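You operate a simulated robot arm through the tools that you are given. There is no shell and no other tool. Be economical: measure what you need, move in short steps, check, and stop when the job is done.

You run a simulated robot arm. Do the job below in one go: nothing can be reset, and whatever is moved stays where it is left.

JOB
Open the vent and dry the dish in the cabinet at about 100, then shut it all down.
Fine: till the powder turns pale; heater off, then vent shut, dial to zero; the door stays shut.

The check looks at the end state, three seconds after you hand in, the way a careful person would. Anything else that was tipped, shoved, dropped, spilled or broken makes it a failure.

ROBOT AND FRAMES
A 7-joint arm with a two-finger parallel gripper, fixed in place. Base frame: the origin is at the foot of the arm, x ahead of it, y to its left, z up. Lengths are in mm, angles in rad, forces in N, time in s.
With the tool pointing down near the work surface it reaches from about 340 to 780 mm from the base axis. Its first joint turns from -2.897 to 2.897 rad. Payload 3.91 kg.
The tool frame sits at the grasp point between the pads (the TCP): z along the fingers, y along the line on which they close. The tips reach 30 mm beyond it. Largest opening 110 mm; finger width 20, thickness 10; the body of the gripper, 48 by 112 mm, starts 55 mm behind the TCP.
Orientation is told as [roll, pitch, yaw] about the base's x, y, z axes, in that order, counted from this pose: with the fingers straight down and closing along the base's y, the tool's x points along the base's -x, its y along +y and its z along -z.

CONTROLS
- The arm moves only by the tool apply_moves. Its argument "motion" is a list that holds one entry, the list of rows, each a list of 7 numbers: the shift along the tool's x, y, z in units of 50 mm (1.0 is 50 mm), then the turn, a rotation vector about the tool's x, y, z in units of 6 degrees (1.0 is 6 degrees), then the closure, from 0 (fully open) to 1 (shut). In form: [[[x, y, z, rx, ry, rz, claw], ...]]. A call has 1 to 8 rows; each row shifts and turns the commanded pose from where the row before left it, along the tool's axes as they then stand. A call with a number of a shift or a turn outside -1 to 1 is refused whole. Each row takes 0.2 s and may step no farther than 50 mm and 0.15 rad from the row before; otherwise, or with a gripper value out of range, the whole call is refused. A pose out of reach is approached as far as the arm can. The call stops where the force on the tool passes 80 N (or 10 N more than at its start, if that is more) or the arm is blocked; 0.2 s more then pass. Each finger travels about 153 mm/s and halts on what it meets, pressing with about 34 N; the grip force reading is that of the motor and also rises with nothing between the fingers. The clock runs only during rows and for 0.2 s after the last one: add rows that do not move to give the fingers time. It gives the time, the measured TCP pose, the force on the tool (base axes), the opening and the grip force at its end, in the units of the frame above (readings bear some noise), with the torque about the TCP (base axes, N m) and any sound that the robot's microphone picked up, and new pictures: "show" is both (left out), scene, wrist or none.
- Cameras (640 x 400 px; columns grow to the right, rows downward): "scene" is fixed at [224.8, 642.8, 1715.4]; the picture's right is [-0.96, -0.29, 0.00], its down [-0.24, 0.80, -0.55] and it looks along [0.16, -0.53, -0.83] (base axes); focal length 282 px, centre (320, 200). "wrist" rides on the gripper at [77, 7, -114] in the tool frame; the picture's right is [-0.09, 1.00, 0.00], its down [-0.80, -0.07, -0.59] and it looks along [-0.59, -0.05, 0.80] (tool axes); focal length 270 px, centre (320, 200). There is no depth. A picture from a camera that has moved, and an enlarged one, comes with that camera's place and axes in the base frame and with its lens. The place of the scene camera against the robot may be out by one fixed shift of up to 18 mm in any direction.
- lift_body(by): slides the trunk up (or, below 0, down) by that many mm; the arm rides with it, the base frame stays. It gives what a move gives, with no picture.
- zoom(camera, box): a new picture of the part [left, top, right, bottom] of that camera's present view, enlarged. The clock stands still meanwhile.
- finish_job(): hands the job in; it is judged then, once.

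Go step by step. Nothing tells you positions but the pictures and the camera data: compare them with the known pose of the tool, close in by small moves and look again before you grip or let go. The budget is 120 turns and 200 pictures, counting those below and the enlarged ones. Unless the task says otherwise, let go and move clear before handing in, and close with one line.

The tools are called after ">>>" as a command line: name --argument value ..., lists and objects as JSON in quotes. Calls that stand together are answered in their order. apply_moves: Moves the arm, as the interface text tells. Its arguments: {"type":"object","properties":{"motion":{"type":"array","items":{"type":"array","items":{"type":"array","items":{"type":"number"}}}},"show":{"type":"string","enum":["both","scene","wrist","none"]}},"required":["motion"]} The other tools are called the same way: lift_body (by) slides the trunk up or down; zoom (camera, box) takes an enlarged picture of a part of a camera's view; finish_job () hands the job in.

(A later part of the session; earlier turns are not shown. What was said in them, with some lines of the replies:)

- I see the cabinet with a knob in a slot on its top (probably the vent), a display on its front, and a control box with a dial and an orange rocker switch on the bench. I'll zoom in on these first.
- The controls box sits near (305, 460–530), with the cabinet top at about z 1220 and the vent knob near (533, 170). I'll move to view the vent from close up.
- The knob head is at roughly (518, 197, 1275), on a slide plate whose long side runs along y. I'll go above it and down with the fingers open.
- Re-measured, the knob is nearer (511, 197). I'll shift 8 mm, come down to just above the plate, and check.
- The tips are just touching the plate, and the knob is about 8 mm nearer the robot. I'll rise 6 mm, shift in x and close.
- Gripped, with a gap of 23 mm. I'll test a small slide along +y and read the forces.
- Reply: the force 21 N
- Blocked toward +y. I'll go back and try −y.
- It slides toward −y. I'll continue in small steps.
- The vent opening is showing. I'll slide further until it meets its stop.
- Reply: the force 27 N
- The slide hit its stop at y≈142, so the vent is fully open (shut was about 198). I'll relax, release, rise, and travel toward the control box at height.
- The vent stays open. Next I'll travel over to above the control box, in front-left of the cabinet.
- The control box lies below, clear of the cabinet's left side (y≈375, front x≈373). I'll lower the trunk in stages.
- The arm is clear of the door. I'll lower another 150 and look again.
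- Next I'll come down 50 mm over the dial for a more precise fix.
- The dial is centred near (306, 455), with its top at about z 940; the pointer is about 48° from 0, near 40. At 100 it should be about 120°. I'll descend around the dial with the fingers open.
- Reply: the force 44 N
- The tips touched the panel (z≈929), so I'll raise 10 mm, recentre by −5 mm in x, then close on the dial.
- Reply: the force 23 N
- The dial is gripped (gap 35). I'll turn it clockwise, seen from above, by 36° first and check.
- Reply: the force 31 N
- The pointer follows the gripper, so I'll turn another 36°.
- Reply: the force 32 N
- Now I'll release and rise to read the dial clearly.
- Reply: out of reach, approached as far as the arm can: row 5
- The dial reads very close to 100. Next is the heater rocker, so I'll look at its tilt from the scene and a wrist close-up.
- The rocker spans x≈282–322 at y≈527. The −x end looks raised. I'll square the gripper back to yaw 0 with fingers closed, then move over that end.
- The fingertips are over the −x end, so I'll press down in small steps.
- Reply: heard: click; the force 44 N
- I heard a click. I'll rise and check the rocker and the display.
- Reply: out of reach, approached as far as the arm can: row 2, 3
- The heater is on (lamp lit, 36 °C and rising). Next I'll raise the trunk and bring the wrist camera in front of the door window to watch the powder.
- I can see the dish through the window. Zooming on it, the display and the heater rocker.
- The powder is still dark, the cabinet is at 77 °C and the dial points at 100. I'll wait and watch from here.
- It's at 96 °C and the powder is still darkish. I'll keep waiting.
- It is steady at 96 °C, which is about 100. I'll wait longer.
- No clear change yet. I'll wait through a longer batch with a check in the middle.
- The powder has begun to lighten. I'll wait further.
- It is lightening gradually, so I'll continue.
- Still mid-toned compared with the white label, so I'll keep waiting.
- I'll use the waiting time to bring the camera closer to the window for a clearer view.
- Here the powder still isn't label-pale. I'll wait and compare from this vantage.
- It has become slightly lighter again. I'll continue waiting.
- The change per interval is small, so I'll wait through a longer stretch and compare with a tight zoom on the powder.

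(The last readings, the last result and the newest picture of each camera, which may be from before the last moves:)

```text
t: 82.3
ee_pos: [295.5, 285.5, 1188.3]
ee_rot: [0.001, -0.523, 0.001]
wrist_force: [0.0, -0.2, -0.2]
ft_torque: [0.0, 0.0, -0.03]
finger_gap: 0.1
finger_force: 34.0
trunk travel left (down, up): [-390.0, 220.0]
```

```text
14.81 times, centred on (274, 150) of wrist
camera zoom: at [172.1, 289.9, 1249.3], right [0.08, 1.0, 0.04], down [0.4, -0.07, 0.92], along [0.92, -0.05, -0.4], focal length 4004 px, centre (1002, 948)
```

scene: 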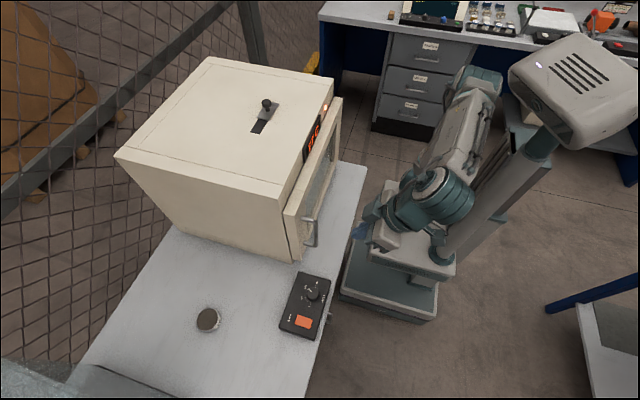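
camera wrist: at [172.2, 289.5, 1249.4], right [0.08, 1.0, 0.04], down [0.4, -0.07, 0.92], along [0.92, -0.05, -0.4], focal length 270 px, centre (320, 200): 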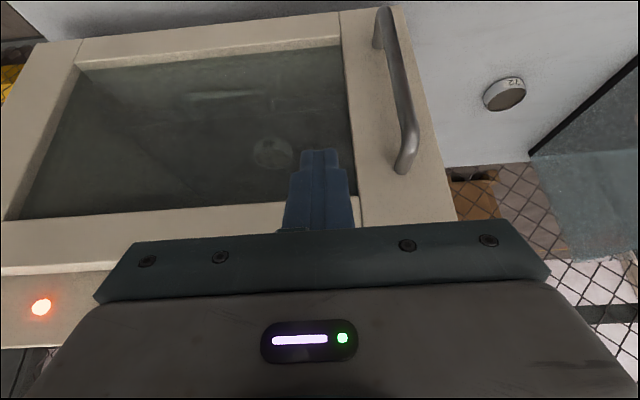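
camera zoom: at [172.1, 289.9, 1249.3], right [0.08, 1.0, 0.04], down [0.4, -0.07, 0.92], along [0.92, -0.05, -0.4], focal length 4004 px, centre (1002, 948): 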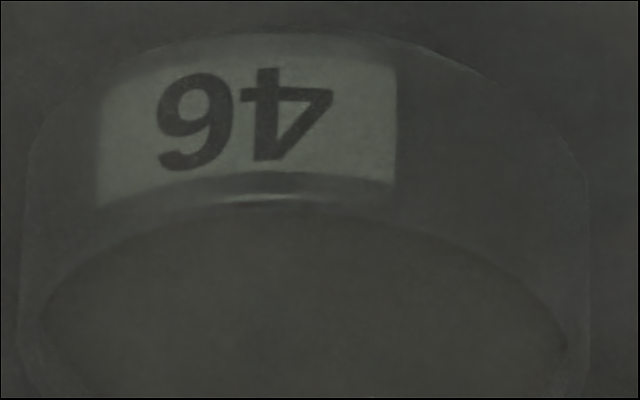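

Hardly any change over 7 s, so it may be done. One more wait confirms whether it's stable.

>>> apply_moves --motion '[[[0, 0, 0, 0, 0, 0, 1], [0, 0, 0, 0, 0, 0, 1], [0, 0, 0, 0, 0, 0, 1], [0, 0, 0, 0, 0, 0, 1], [0, 0, 0, 0, 0, 0, 1], [0, 0, 0, 0, 0, 0, 1], [0, 0, 0, 0, 0, 0, 1], [0, 0, 0, 0, 0, 0, 1]]]' --show "none"

>>> apply_moves --motion '[[[0, 0, 0, 0, 0, 0, 1], [0, 0, 0, 0, 0, 0, 1], [0, 0, 0, 0, 0, 0, 1], [0, 0, 0, 0, 0, 0, 1], [0, 0, 0, 0, 0, 0, 1], [0, 0, 0, 0, 0, 0, 1], [0, 0, 0, 0, 0, 0, 1], [0, 0, 0, 0, 0, 0, 1]]]' --show "none"

>>> apply_moves --motion '[[[0.46, 0.51, -0.267, 0, 0, 0, 1], [0.46, 0.51, -0.267, 0, 0, 0, 1], [0.46, 0.51, -0.267, 0, 0, 0, 1], [0, 0, 0, 0, 0, 0, 1], [0, 0, 0, 0, 0, 0, 1]]]' --show "wrist"

>>> zoom --camera "wrist" --box '[202, 155, 282, 205]'

```text
t: 84.1
ee_pos: [295.3, 285.0, 1189.3]
ee_rot: [-0.001, -0.523, 0.0]
wrist_force: [0.0, -1.0, 0.4]
ft_torque: [-0.01, 0.0, -0.01]
finger_gap: 0.1
finger_force: 33.7
trunk travel left (down, up): [-390.0, 220.0]
```

```text
t: 85.9
ee_pos: [296.0, 283.7, 1189.3]
ee_rot: [0.001, -0.524, 0.001]
wrist_force: [0.2, 0.5, 0.5]
ft_torque: [0.01, -0.02, 0.03]
finger_gap: 0.0
finger_force: 34.3
trunk travel left (down, up): [-390.0, 220.0]
```

```text
t: 87.1
ee_pos: [215.9, 361.2, 1186.9]
ee_rot: [0.0, -0.523, -0.001]
wrist_force: [-0.4, 0.1, 0.3]
ft_torque: [0.02, -0.03, 0.04]
finger_gap: 0.1
finger_force: 33.6
trunk travel left (down, up): [-390.0, 220.0]
camera wrist: at [92.7, 366.5, 1247.7], right [0.08, 1.0, 0.04], down [0.4, -0.07, 0.92], along [0.92, -0.05, -0.4], focal length 270 px, centre (320, 200)
```

wrist: 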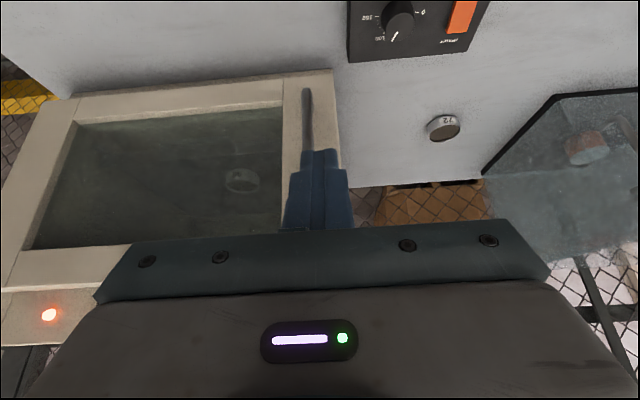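

```text
8.00 times, centred on (242, 180) of wrist
camera zoom: at [92.7, 366.5, 1247.7], right [0.08, 1.0, 0.04], down [0.4, -0.07, 0.92], along [0.92, -0.05, -0.4], focal length 2162 px, centre (944, 360)
```

zoom: 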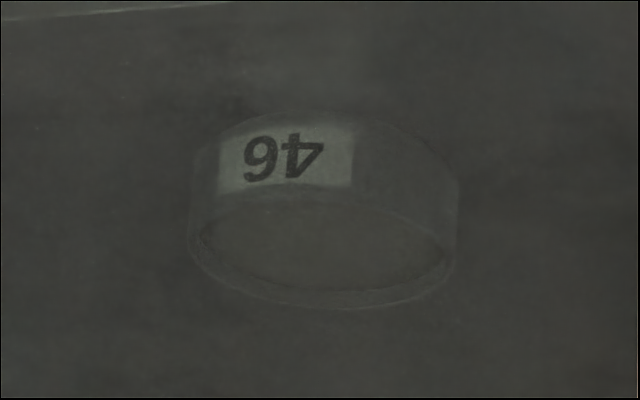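

I'll take the same tight zoom as at t=61.5 for comparison, plus the bench dish as a reference of the undried tone.

>>> zoom --camera "wrist" --box '[222, 165, 262, 195]'

>>> zoom --camera "wrist" --box '[413, 105, 473, 150]'

```text
13.33 times, centred on (242, 180) of wrist
camera zoom: at [92.7, 366.5, 1247.7], right [0.08, 1.0, 0.04], down [0.4, -0.07, 0.92], along [0.92, -0.05, -0.4], focal length 3604 px, centre (1360, 467)
```

zoom: 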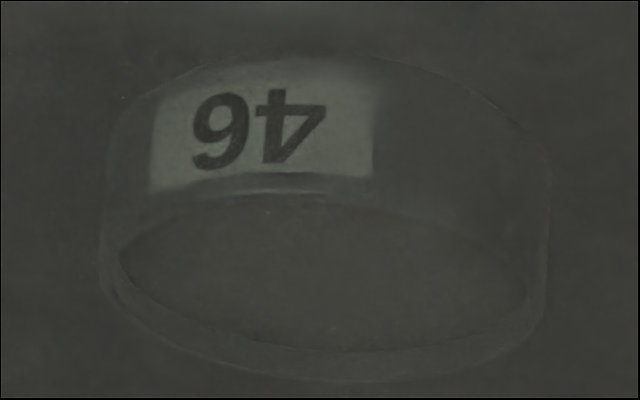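

```text
8.89 times, centred on (443, 128) of wrist
camera zoom: at [92.7, 366.5, 1247.7], right [0.08, 1.0, 0.04], down [0.4, -0.07, 0.92], along [0.92, -0.05, -0.4], focal length 2402 px, centre (-773, 844)
```

zoom: 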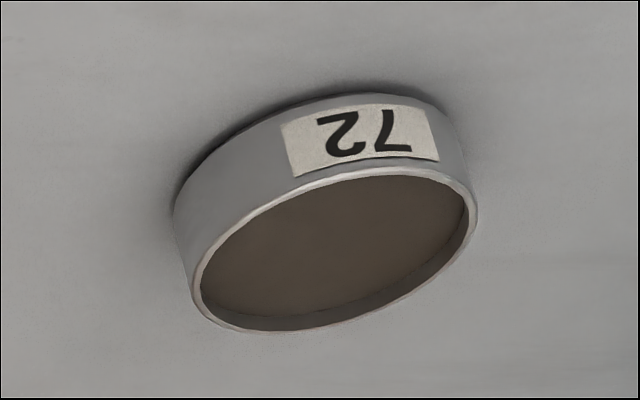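

Over the last 25 s the tone has stayed constant. The powder is far lighter than at the start (it now blends with the pale dish wall, while the undried reference is dark brown), so I take it as dried. I'll go back to switch the heater off with the raised +x end of the rocker.

>>> apply_moves --motion '[[[0, 0, 0, 0, 1, 0, 1], [0, 0, 0, 0, 1, 0, 1], [0, 0.7, 0, 0, 1, 0, 1], [0, 0.8, 0, 0, 1, 0, 1], [0, 0.7, 0, 0, 1, 0, 1], [-0.65, 0.55, 0, 0, 0, 0, 1], [-0.65, 0.55, 0, 0, 0, 0, 1], [-0.62, 0, 0, 0, 0, 0, 1]]]' --show "none"

>>> lift_body --by -175

>>> apply_moves --motion '[[[0, 0, 0, 0, 0, 0, 1]]]' --show "both"

```text
t: 88.9
ee_pos: [307.9, 522.4, 1183.5]
ee_rot: [0.002, 0.001, 0.001]
wrist_force: [0.8, -0.2, 0.4]
ft_torque: [0.07, 0.03, 0.03]
finger_gap: 0.0
finger_force: 34.1
out of reach, approached as far as the arm can: row 8
trunk travel left (down, up): [-390.0, 220.0]
```

```text
t: 90.8
ee_pos: [310.4, 522.3, 1011.2]
ee_rot: [0.004, -0.001, 0.0]
wrist_force: [0.3, -0.7, 0.1]
ft_torque: [0.01, 0.02, 0.0]
finger_gap: 0.1
finger_force: 34.3
trunk travel left (down, up): [-215.0, 395.0]
```

```text
t: 91.2
ee_pos: [309.9, 523.7, 1010.5]
ee_rot: [0.002, -0.002, 0.001]
wrist_force: [-0.6, 0.4, 0.3]
ft_torque: [0.01, 0.0, 0.01]
finger_gap: 0.0
finger_force: 34.1
trunk travel left (down, up): [-215.0, 395.0]
camera wrist: at [232.4, 528.2, 1125.2], right [0.09, 1.0, 0.0], down [0.8, -0.07, 0.6], along [0.59, -0.05, -0.8], focal length 270 px, centre (320, 200)
```

scene: 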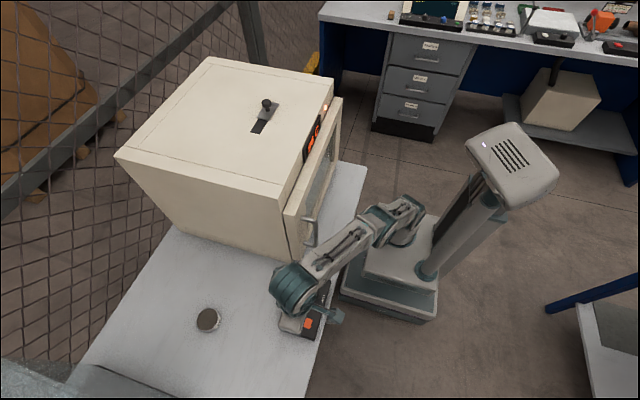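
wrist: 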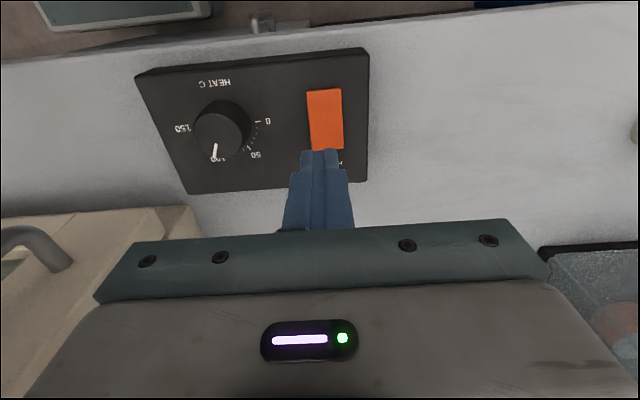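

I'm over the +x end, so I'll descend with a small correction.

>>> apply_moves --motion '[[[-0.03, 0.06, 0.3, 0, 0, 0, 1], [0, 0, 0.3, 0, 0, 0, 1], [0, 0, 0, 0, 0, 0, 1]]]' --show "wrist"

```text
t: 92.0
ee_pos: [311.2, 525.9, 981.6]
ee_rot: [0.004, -0.001, -0.001]
wrist_force: [0.6, 0.6, -0.1]
ft_torque: [0.03, 0.01, 0.03]
finger_gap: 0.0
finger_force: 33.8
trunk travel left (down, up): [-215.0, 395.0]
camera wrist: at [233.8, 531.4, 1094.8], right [0.09, 1.0, 0.0], down [0.8, -0.07, 0.6], along [0.59, -0.05, -0.8], focal length 270 px, centre (320, 200)
```

wrist: 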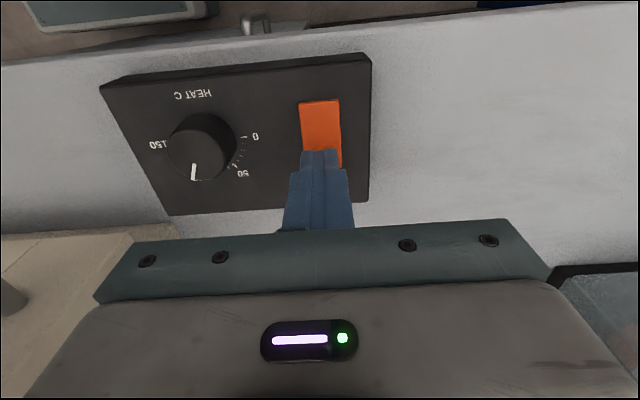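

>>> apply_moves --motion '[[[-0.04, 0, 0.12, 0, 0, 0, 1], [0, 0, 0.08, 0, 0, 0, 1], [0, 0, 0.06, 0, 0, 0, 1], [0, 0, 0.04, 0, 0, 0, 1], [0, 0, 0, 0, 0, 0, 1]]]' --show "none"

```text
t: 93.2
ee_pos: [313.3, 526.4, 970.8]
ee_rot: [0.013, -0.007, 0.0]
wrist_force: [11.0, 15.4, 42.5]
ft_torque: [0.3, 0.07, -0.07]
finger_gap: 0.0
finger_force: 33.8
trunk travel left (down, up): [-215.0, 395.0]
heard: click, click, click
```

I heard several clicks, so I'll rise and check the lamp.

>>> apply_moves --motion '[[[0, 0, -0.5, 0, 0, 0, 1], [0, 0, -0.3, 0, 0, 0, 1], [0, 0, 0, 0, 0, 0, 1]]]' --show "wrist"

>>> zoom --camera "scene" --box '[295, 100, 345, 150]'

>>> zoom --camera "wrist" --box '[270, 70, 370, 170]'

```text
t: 94.0
ee_pos: [311.5, 525.2, 1003.5]
ee_rot: [0.001, -0.001, 0.001]
wrist_force: [-0.8, 0.2, 0.2]
ft_torque: [0.0, -0.01, 0.03]
finger_gap: 0.0
finger_force: 34.4
trunk travel left (down, up): [-215.0, 395.0]
heard: click, click
camera wrist: at [234.9, 531.3, 1118.9], right [0.09, 1.0, 0.0], down [0.8, -0.07, 0.6], along [0.59, -0.05, -0.8], focal length 270 px, centre (320, 200)
```

wrist: 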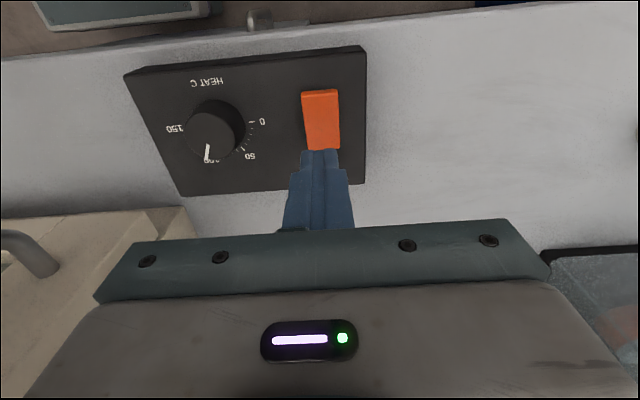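

```text
8.00 times, centred on (320, 125) of scene
camera zoom: at [224.8, 642.8, 1715.4], right [-0.96, -0.29, 0.0], down [-0.24, 0.8, -0.55], along [0.16, -0.53, -0.83], focal length 2253 px, centre (320, 800)
```

zoom: 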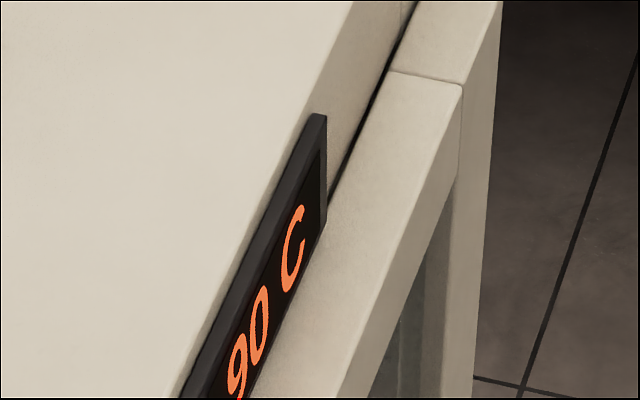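

```text
4.00 times, centred on (320, 120) of wrist
camera zoom: at [234.9, 531.3, 1118.9], right [0.09, 1.0, 0.0], down [0.8, -0.07, 0.6], along [0.59, -0.05, -0.8], focal length 1081 px, centre (320, 520)
```

zoom: 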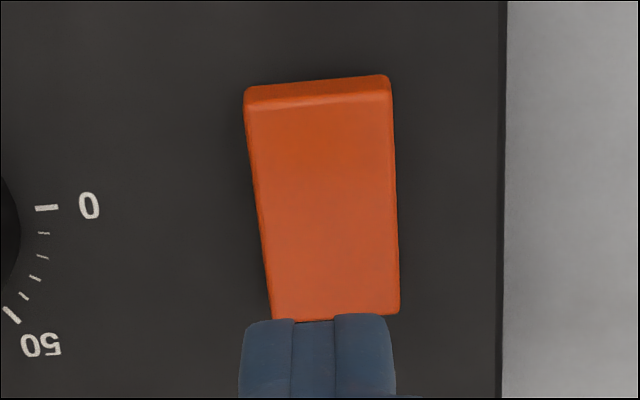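

The heater is off (lamp out, 90 °C and falling). Next is the vent: I'll raise the trunk and move over to the knob.

>>> lift_body --by 335

>>> apply_moves --motion '[[[0, -0.6, -0.4, 0, 0, 0, 0.6], [0, -0.7, -0.5, 0, 0, 0, 0.6], [0, -0.9, -0.2, 0, 0, 0, 0.6], [-0.3, -0.9, 0, 0, 0, 0, 0.6], [-0.4, -0.85, 0, 0, 0, 0, 0.6], [-0.4, -0.85, 0, 0, 0, 0, 0.6], [-0.4, -0.8, 0, 0, 0, 0, 0.6], [-0.4, -0.8, 0, 0, 0, 0, 0.6]]]' --show "scene"

```text
t: 97.3
ee_pos: [310.5, 525.9, 1340.1]
ee_rot: [0.004, -0.002, 0.0]
wrist_force: [-0.7, 0.3, 0.1]
ft_torque: [0.02, -0.03, -0.03]
finger_gap: 0.0
finger_force: 34.0
trunk travel left (down, up): [-550.0, 60.0]
```

```text
t: 99.1
ee_pos: [405.9, 202.4, 1392.4]
ee_rot: [0.006, -0.004, 0.0]
wrist_force: [-0.3, -0.2, 0.2]
ft_torque: [0.0, 0.0, 0.01]
finger_gap: 44.0
finger_force: 0.2
trunk travel left (down, up): [-550.0, 60.0]
```

scene: 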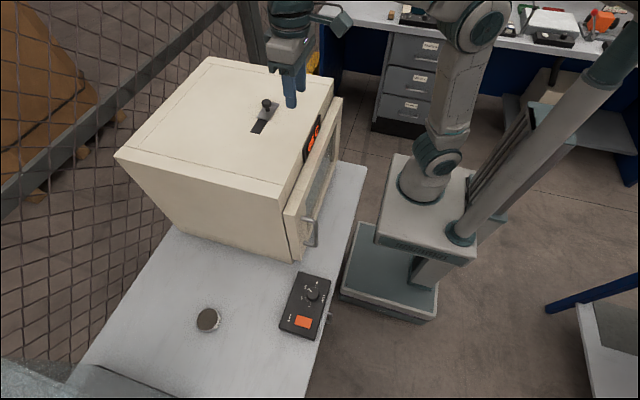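

Now I'll move over the knob (504, 143) and start down.

>>> apply_moves --motion '[[[-0.65, -0.4, 0, 0, 0, 0, 0.5], [-0.65, -0.4, 0, 0, 0, 0, 0.5], [-0.66, -0.38, 0, 0, 0, 0, 0.5], [0, 0, 0.6, 0, 0, 0, 0.5], [0, 0, 0.5, 0, 0, 0, 0.5], [0, 0, 0, 0, 0, 0, 0.5]]]' --show "wrist"

>>> zoom --camera "scene" --box '[230, 60, 300, 130]'

```text
t: 100.5
ee_pos: [503.9, 145.8, 1339.7]
ee_rot: [0.004, -0.004, 0.0]
wrist_force: [0.4, -0.3, -1.0]
ft_torque: [-0.01, 0.01, -0.02]
finger_gap: 55.0
finger_force: 0.1
trunk travel left (down, up): [-550.0, 60.0]
camera wrist: at [426.9, 151.6, 1454.1], right [0.09, 1.0, 0.0], down [0.8, -0.07, 0.6], along [0.59, -0.05, -0.8], focal length 270 px, centre (320, 200)
```

wrist: 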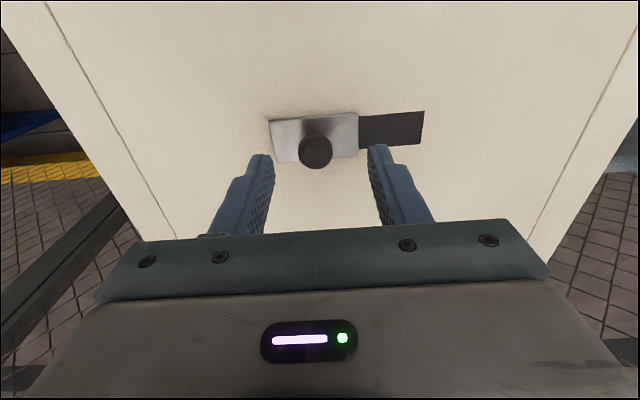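

```text
5.71 times, centred on (265, 95) of scene
camera zoom: at [224.8, 642.8, 1715.4], right [-0.96, -0.29, 0.0], down [-0.24, 0.8, -0.55], along [0.16, -0.53, -0.83], focal length 1609 px, centre (634, 800)
```

zoom: 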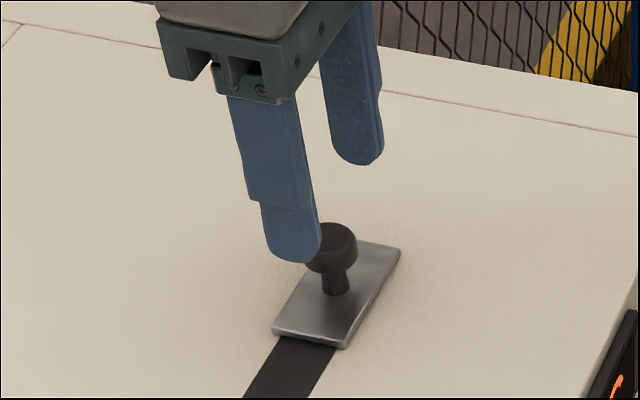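

Aligned. I'll descend to z=1300 and close.

>>> apply_moves --motion '[[[0, -0.06, 0.4, 0, 0, 0, 0.5], [0, 0, 0.38, 0, 0, 0, 0.5], [0, 0, 0, 0, 0, 0, 0.5], [0, 0, 0, 0, 0, 0, 0.7], [0, 0, 0, 0, 0, 0, 0.85], [0, 0, 0, 0, 0, 0, 0.85]]]' --show "none"

```text
t: 101.9
ee_pos: [504.7, 144.0, 1299.7]
ee_rot: [0.004, 0.0, 0.0]
wrist_force: [-0.4, -1.2, -1.5]
ft_torque: [0.02, -0.19, 0.01]
finger_gap: 23.0
finger_force: 45.5
trunk travel left (down, up): [-550.0, 60.0]
```

Gripped. I'll slide it shut toward +y, to about 198 where the stop is.

>>> apply_moves --motion '[[[0, 0.2, 0, 0, 0, 0, 0.85], [0, 0.2, 0, 0, 0, 0, 0.85], [0, 0.2, 0, 0, 0, 0, 0.85], [0, 0.2, 0, 0, 0, 0, 0.85], [0, 0.2, 0, 0, 0, 0, 0.85], [0, 0.16, 0, 0, 0, 0, 0.85], [0, 0, 0, 0, 0, 0, 0.85]]]' --show "wrist"

>>> zoom --camera "scene" --box '[225, 80, 289, 140]'

```text
t: 103.5
ee_pos: [504.6, 196.9, 1299.4]
ee_rot: [0.003, -0.001, -0.003]
wrist_force: [-8.5, -13.1, -2.5]
ft_torque: [-0.3, 0.5, -0.22]
finger_gap: 22.9
finger_force: 45.1
trunk travel left (down, up): [-550.0, 60.0]
camera wrist: at [428.2, 203.9, 1414.3], right [0.09, 1.0, 0.0], down [0.8, -0.07, 0.6], along [0.59, -0.05, -0.8], focal length 270 px, centre (320, 200)
```

wrist: 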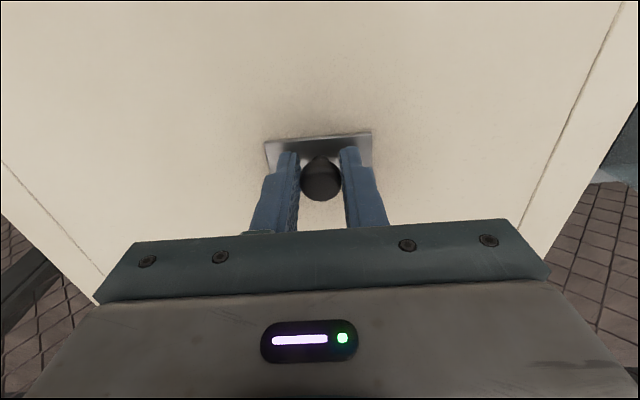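

```text
6.67 times, centred on (257, 110) of scene
camera zoom: at [224.8, 642.8, 1715.4], right [-0.96, -0.29, 0.0], down [-0.24, 0.8, -0.55], along [0.16, -0.53, -0.83], focal length 1877 px, centre (740, 800)
```

zoom: 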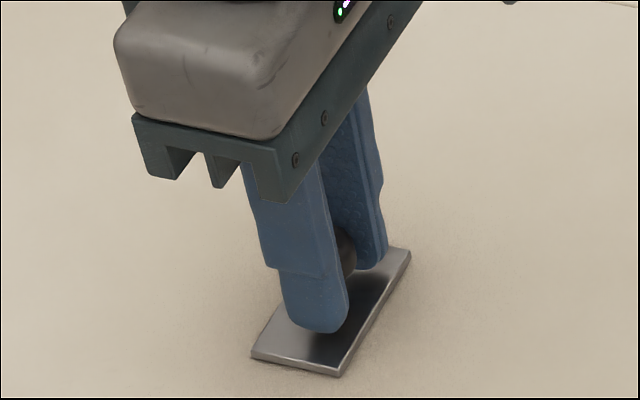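

Vent shut against its stop. I'll release, rise, and travel back to the dial.

>>> apply_moves --motion '[[[0, 0, 0, 0, 0, 0, 0.6], [0, 0, 0, 0, 0, 0, 0.6], [0, 0, -0.8, 0, 0, 0, 0.6], [0, 0, -0.8, 0, 0, 0, 0.6], [0.9, 0.2, -0.2, 0, 0, 0, 0.6], [0.9, 0.3, 0, 0, 0, 0, 0.6], [0.7, 0.65, 0, 0, 0, 0, 0.6], [0.6, 0.7, 0, 0, 0, 0, 0.6]]]' --show "none"

>>> apply_moves --motion '[[[0.25, 0.8, 0, 0, 0, 0, 0.6], [0.25, 0.8, 0, 0, 0, 0, 0.6], [0.25, 0.8, 0, 0, 0, 0, 0.6], [0.2, 0.8, 0, 0, 0, 0, 0.6], [0, 0, 0, 0, 0, 0, 0.5]]]' --show "scene"

>>> zoom --camera "scene" --box '[225, 80, 289, 140]'

```text
t: 105.3
ee_pos: [349.0, 295.5, 1389.8]
ee_rot: [0.003, 0.0, -0.001]
wrist_force: [0.5, 0.0, 0.0]
ft_torque: [0.01, 0.01, 0.02]
finger_gap: 44.0
finger_force: 0.0
trunk travel left (down, up): [-550.0, 60.0]
```

```text
t: 106.5
ee_pos: [300.4, 456.0, 1392.2]
ee_rot: [0.007, -0.005, -0.002]
wrist_force: [0.5, -0.4, -0.1]
ft_torque: [0.0, 0.04, 0.02]
finger_gap: 54.8
finger_force: 0.1
trunk travel left (down, up): [-550.0, 60.0]
```

scene: 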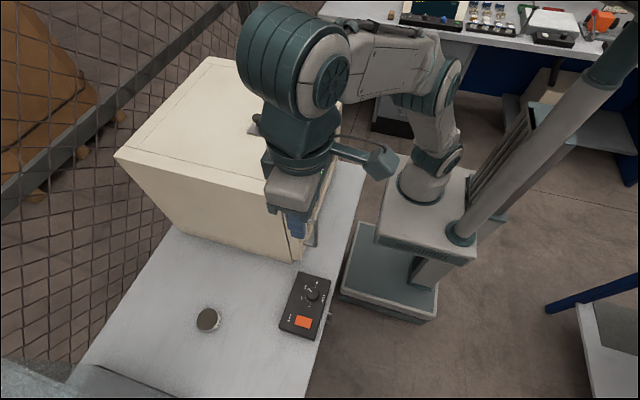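

```text
6.67 times, centred on (257, 110) of scene
camera zoom: at [224.8, 642.8, 1715.4], right [-0.96, -0.29, 0.0], down [-0.24, 0.8, -0.55], along [0.16, -0.53, -0.83], focal length 1877 px, centre (740, 800)
```

zoom: 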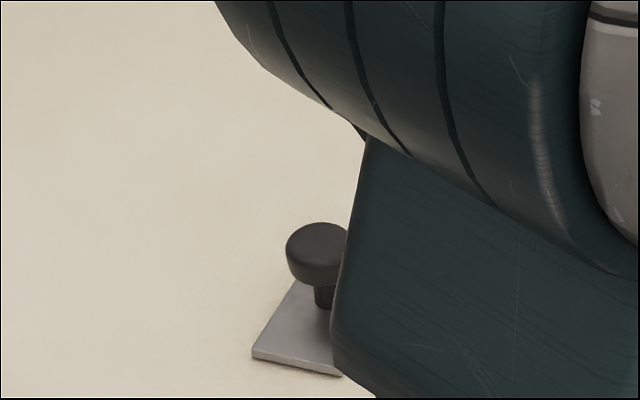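

Vent remains shut. I'll lower to the dial and pre-rotate the gripper by 72° for the turn back to zero.

>>> lift_body --by -340

>>> apply_moves --motion '[[[0, 0, 0, 0, 0, 1, 0.5], [0, 0, 0, 0, 0, 1, 0.5], [0, 0, 0, 0, 0, 1, 0.5], [0, 0, 0, 0, 0, 1, 0.5], [0, 0, 0, 0, 0, 1, 0.5], [0, 0, 0, 0, 0, 1, 0.5], [0, 0, 0, 0, 0, 1, 0.5], [0, 0, 0, 0, 0, 1, 0.5]]]' --show "none"

>>> apply_moves --motion '[[[0, 0, 0.2, 0, 0, 1, 0.5], [0, 0, 0.2, 0, 0, 1, 0.5], [0, 0, 0.2, 0, 0, 1, 0.5], [0, 0, 0.2, 0, 0, 1, 0.5], [0, 0, 0, 0, 0, 0, 0.5]]]' --show "both"

>>> zoom --camera "wrist" --box '[240, 60, 400, 180]'

```text
t: 109.8
ee_pos: [300.6, 455.9, 1052.8]
ee_rot: [0.003, -0.002, -0.001]
wrist_force: [-0.4, -0.2, -0.6]
ft_torque: [0.02, -0.03, -0.02]
finger_gap: 55.2
finger_force: 0.1
trunk travel left (down, up): [-210.0, 400.0]
```

```text
t: 111.7
ee_pos: [301.2, 455.4, 1052.2]
ee_rot: [0.004, 0.002, -0.842]
wrist_force: [0.4, -0.4, -0.6]
ft_torque: [0.02, 0.02, 0.02]
finger_gap: 55.1
finger_force: 0.0
trunk travel left (down, up): [-210.0, 400.0]
```

```text
t: 112.8
ee_pos: [301.3, 457.4, 1010.8]
ee_rot: [0.003, 0.005, -1.256]
wrist_force: [-0.3, 0.0, 0.0]
ft_torque: [0.01, 0.02, -0.01]
finger_gap: 55.1
finger_force: 0.2
trunk travel left (down, up): [-210.0, 400.0]
camera wrist: at [284.4, 529.9, 1126.8], right [0.97, 0.22, 0.0], down [0.18, -0.79, 0.59], along [0.13, -0.58, -0.81], focal length 270 px, centre (320, 200)
```

scene: 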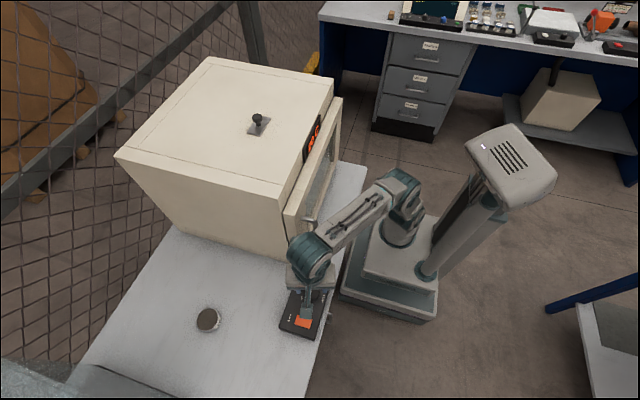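
wrist: 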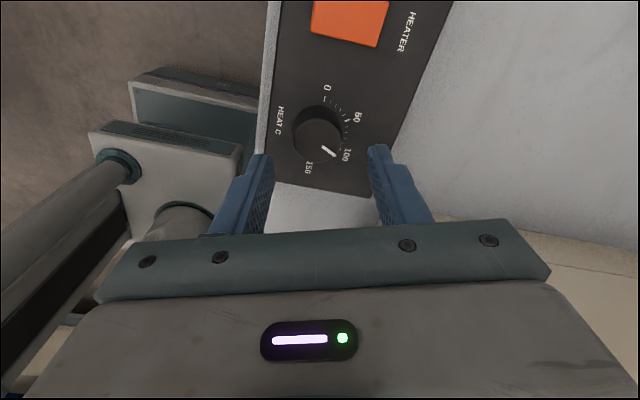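

```text
3.33 times, centred on (320, 120) of wrist
camera zoom: at [284.4, 529.9, 1126.8], right [0.97, 0.22, 0.0], down [0.18, -0.79, 0.59], along [0.13, -0.58, -0.81], focal length 901 px, centre (320, 467)
```

zoom: 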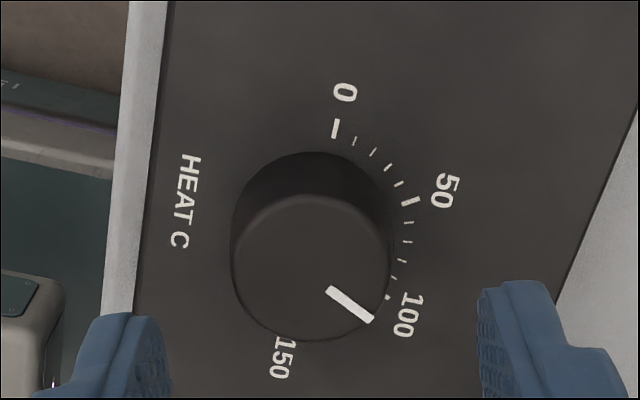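

Centred nearly as before. I'll descend to z≈963 with a small correction, then grip.

>>> apply_moves --motion '[[[-0.05, -0.04, 0.3, 0, 0, 0, 0.5], [0, 0, 0.35, 0, 0, 0, 0.5], [0, 0, 0.3, 0, 0, 0, 0.5], [0, 0, 0, 0, 0, 0, 0.5], [0, 0, 0, 0, 0, 0, 0.65], [0, 0, 0, 0, 0, 0, 0.75], [0, 0, 0, 0, 0, 0, 0.75]]]' --show "wrist"

```text
t: 114.5
ee_pos: [300.7, 452.8, 962.1]
ee_rot: [0.003, 0.004, -1.256]
wrist_force: [-2.1, -0.8, -2.1]
ft_torque: [0.28, 0.06, 0.02]
finger_gap: 34.8
finger_force: 45.0
trunk travel left (down, up): [-210.0, 400.0]
camera wrist: at [283.7, 526.1, 1078.5], right [0.97, 0.22, 0.0], down [0.18, -0.79, 0.59], along [0.14, -0.58, -0.81], focal length 270 px, centre (320, 200)
```

wrist: 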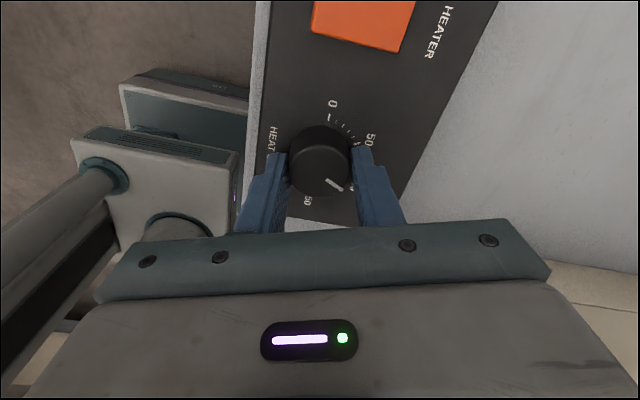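

Gripped well. I'll turn back counter-clockwise: 16 steps first, then look.

>>> apply_moves --motion '[[[0, 0, 0, 0, 0, -1, 0.75], [0, 0, 0, 0, 0, -1, 0.75], [0, 0, 0, 0, 0, -1, 0.75], [0, 0, 0, 0, 0, -1, 0.75], [0, 0, 0, 0, 0, -1, 0.75], [0, 0, 0, 0, 0, -1, 0.75], [0, 0, 0, 0, 0, -1, 0.75], [0, 0, 0, 0, 0, -1, 0.75]]]' --show "none"

>>> apply_moves --motion '[[[0, 0, 0, 0, 0, -1, 0.75], [0, 0, 0, 0, 0, -1, 0.75], [0, 0, 0, 0, 0, -1, 0.75], [0, 0, 0, 0, 0, -1, 0.75], [0, 0, 0, 0, 0, -1, 0.75], [0, 0, 0, 0, 0, -1, 0.75], [0, 0, 0, 0, 0, -1, 0.75], [0, 0, 0, 0, 0, -1, 0.75]]]' --show "wrist"

>>> zoom --camera "wrist" --box '[240, 90, 400, 210]'

```text
t: 116.2
ee_pos: [302.4, 454.3, 963.1]
ee_rot: [0.006, -0.001, -0.419]
wrist_force: [13.2, 7.8, -1.7]
ft_torque: [0.62, 0.23, -0.01]
finger_gap: 35.3
finger_force: 45.2
trunk travel left (down, up): [-210.0, 400.0]
```

```text
t: 118.0
ee_pos: [300.6, 455.8, 963.5]
ee_rot: [0.005, -0.007, 0.421]
wrist_force: [16.1, 21.4, 12.9]
ft_torque: [0.68, 0.25, -0.02]
finger_gap: 34.8
finger_force: 45.0
trunk travel left (down, up): [-210.0, 400.0]
camera wrist: at [228.5, 428.2, 1078.0], right [-0.33, 0.94, 0.01], down [0.76, 0.26, 0.6], along [0.56, 0.2, -0.8], focal length 270 px, centre (320, 200)
```

wrist: 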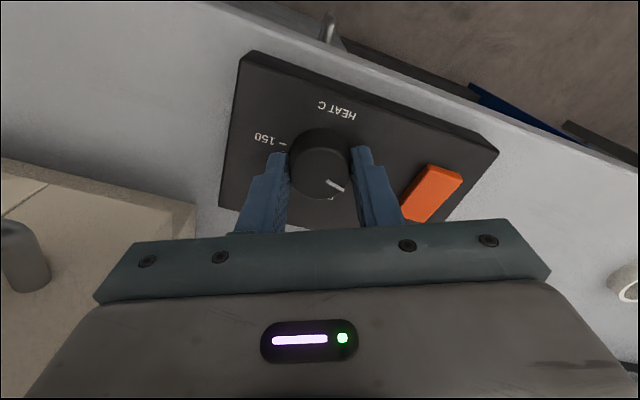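

```text
3.33 times, centred on (320, 150) of wrist
camera zoom: at [228.5, 428.2, 1078.0], right [-0.33, 0.94, 0.01], down [0.76, 0.26, 0.6], along [0.56, 0.2, -0.8], focal length 901 px, centre (320, 367)
```

zoom: 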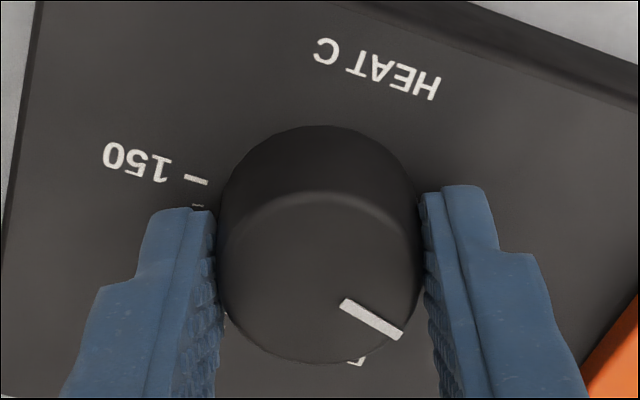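

About 20° remains. I'll turn 4 more steps; the end stop should catch it at 0.

>>> apply_moves --motion '[[[0, 0, 0, 0, 0, -1, 0.75], [0, 0, 0, 0, 0, -1, 0.75], [0, 0, 0, 0, 0, -1, 0.75], [0, 0, 0, 0, 0, -0.5, 0.75], [0, 0, 0, 0, 0, 0, 0.75]]]' --show "none"

>>> apply_moves --motion '[[[0, 0, 0, 0, 0, 0, 0.5], [0, 0, 0, 0, 0, 0, 0.5], [0, 0, -0.6, 0, 0, 0, 0.5], [0, 0, -0.6, 0, 0, 0, 0.5], [0, 0, 0, 0, 0, 0, 0.5]]]' --show "wrist"

>>> zoom --camera "wrist" --box '[240, 60, 400, 180]'

```text
t: 119.2
ee_pos: [300.6, 456.4, 963.3]
ee_rot: [0.001, -0.005, 0.788]
wrist_force: [11.6, 24.5, 15.9]
ft_torque: [0.55, -0.27, -0.35]
finger_gap: 35.0
finger_force: 45.1
trunk travel left (down, up): [-210.0, 400.0]
```

```text
t: 120.5
ee_pos: [300.8, 452.4, 1025.1]
ee_rot: [0.0, -0.004, 0.786]
wrist_force: [-0.7, -0.2, -0.1]
ft_torque: [-0.02, 0.01, 0.01]
finger_gap: 54.7
finger_force: 0.1
trunk travel left (down, up): [-210.0, 400.0]
camera wrist: at [241.4, 401.3, 1139.2], right [-0.64, 0.77, 0.0], down [0.61, 0.51, 0.6], along [0.46, 0.38, -0.8], focal length 270 px, centre (320, 200)
```

wrist: 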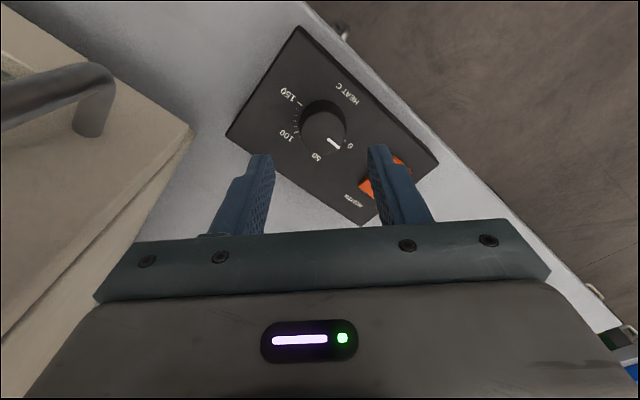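

```text
3.33 times, centred on (320, 120) of wrist
camera zoom: at [241.4, 401.3, 1139.2], right [-0.64, 0.77, 0.0], down [0.61, 0.51, 0.6], along [0.46, 0.38, -0.8], focal length 901 px, centre (320, 467)
```

zoom: 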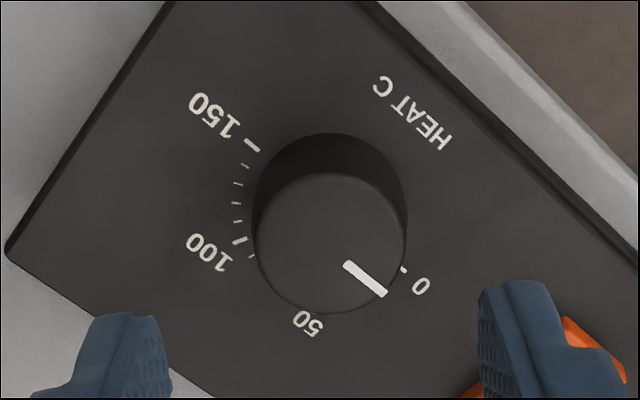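

The pointer is at or very near 0, and the torque rose as if at the stop. I'll move clear and inspect it from the scene camera.

>>> apply_moves --motion '[[[0.3, 0, -0.4, 0, 0, 1, 0.5], [0.5, 0, -0.3, 0, 0, 1, 0.5], [0.7, 0, 0, 0, 0, 1, 0.5], [0.7, 0, 0, 0, 0, 1, 0.5], [0, 0, 0, 0, 0, 0, 0.5]]]' --show "both"

>>> zoom --camera "scene" --box '[292, 275, 332, 305]'

>>> zoom --camera "wrist" --box '[240, 120, 400, 220]'

```text
t: 121.7
ee_pos: [211.5, 392.1, 1059.2]
ee_rot: [0.005, -0.004, 0.365]
wrist_force: [0.2, 0.7, 0.6]
ft_torque: [0.06, -0.02, 0.01]
finger_gap: 55.0
finger_force: 0.0
trunk travel left (down, up): [-210.0, 400.0]
camera wrist: at [136.8, 368.4, 1172.9], right [-0.27, 0.96, 0.0], down [0.77, 0.22, 0.6], along [0.57, 0.17, -0.8], focal length 270 px, centre (320, 200)
```

scene: 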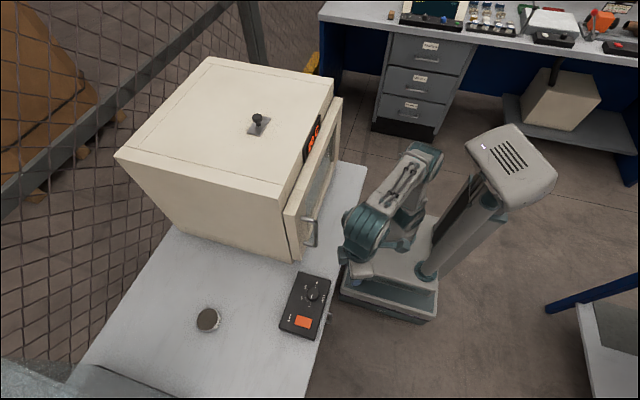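
wrist: 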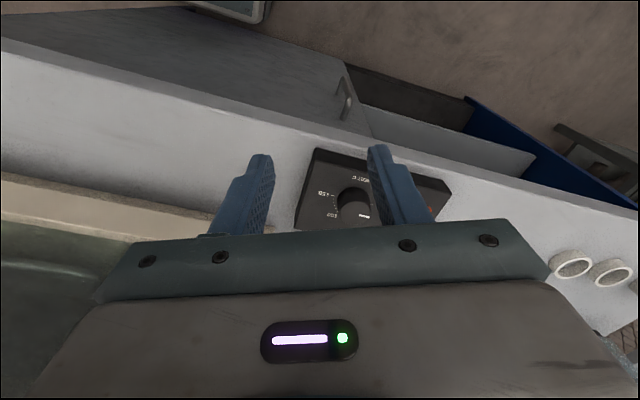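

```text
13.33 times, centred on (312, 290) of scene
camera zoom: at [224.8, 642.8, 1715.4], right [-0.96, -0.29, 0.0], down [-0.24, 0.8, -0.55], along [0.16, -0.53, -0.83], focal length 3755 px, centre (427, -1000)
```

zoom: 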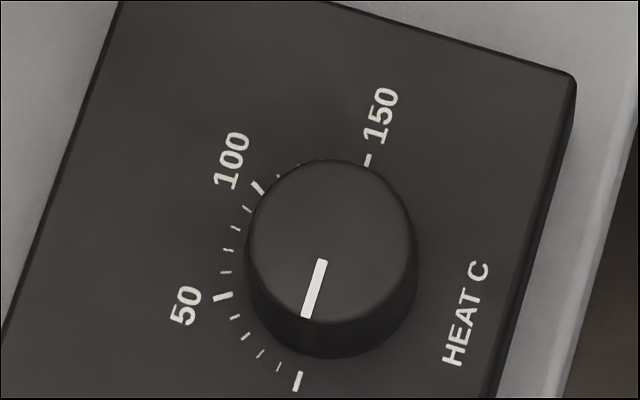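

```text
4.00 times, centred on (320, 170) of wrist
camera zoom: at [136.8, 368.4, 1172.9], right [-0.27, 0.96, 0.0], down [0.77, 0.22, 0.6], along [0.57, 0.17, -0.8], focal length 1081 px, centre (320, 320)
```

zoom: 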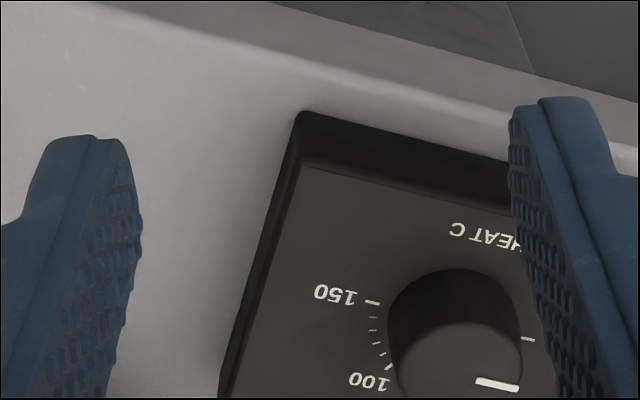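

The dial reads 0 (within a degree or two) and the arm is clear. One last look at the vent, the lamp and the rocker.

>>> zoom --camera "scene" --box '[230, 85, 350, 265]'

>>> zoom --camera "scene" --box '[276, 270, 340, 340]'

```text
2.22 times, centred on (290, 175) of scene
camera zoom: at [224.8, 642.8, 1715.4], right [-0.96, -0.29, 0.0], down [-0.24, 0.8, -0.55], along [0.16, -0.53, -0.83], focal length 626 px, centre (387, 256)
```

zoom: 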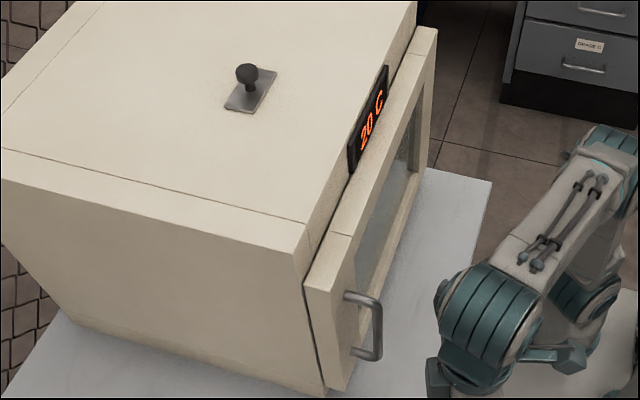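

```text
5.71 times, centred on (308, 305) of scene
camera zoom: at [224.8, 642.8, 1715.4], right [-0.96, -0.29, 0.0], down [-0.24, 0.8, -0.55], along [0.16, -0.53, -0.83], focal length 1609 px, centre (389, -400)
```

zoom: 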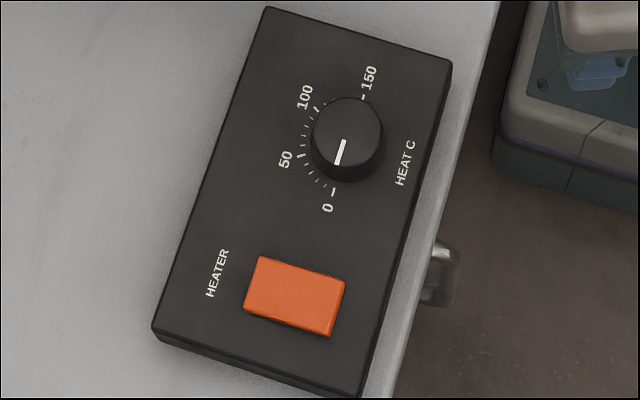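

Everything is shut down: the lamp is out, the display reads 20 °C, the vent is shut, the dial is at 0, the door is shut and the arm is clear. I'm handing in.

>>> finish_job

```text
The job is handed in.
```

The dish was dried at about 96 °C with the vent open; the heater was then switched off, the vent shut and the dial turned to 0, with the door closed throughout. I judged the powder pale through dim, hazy glass, from its tone lightening and then holding steady, so that is the least certain part.
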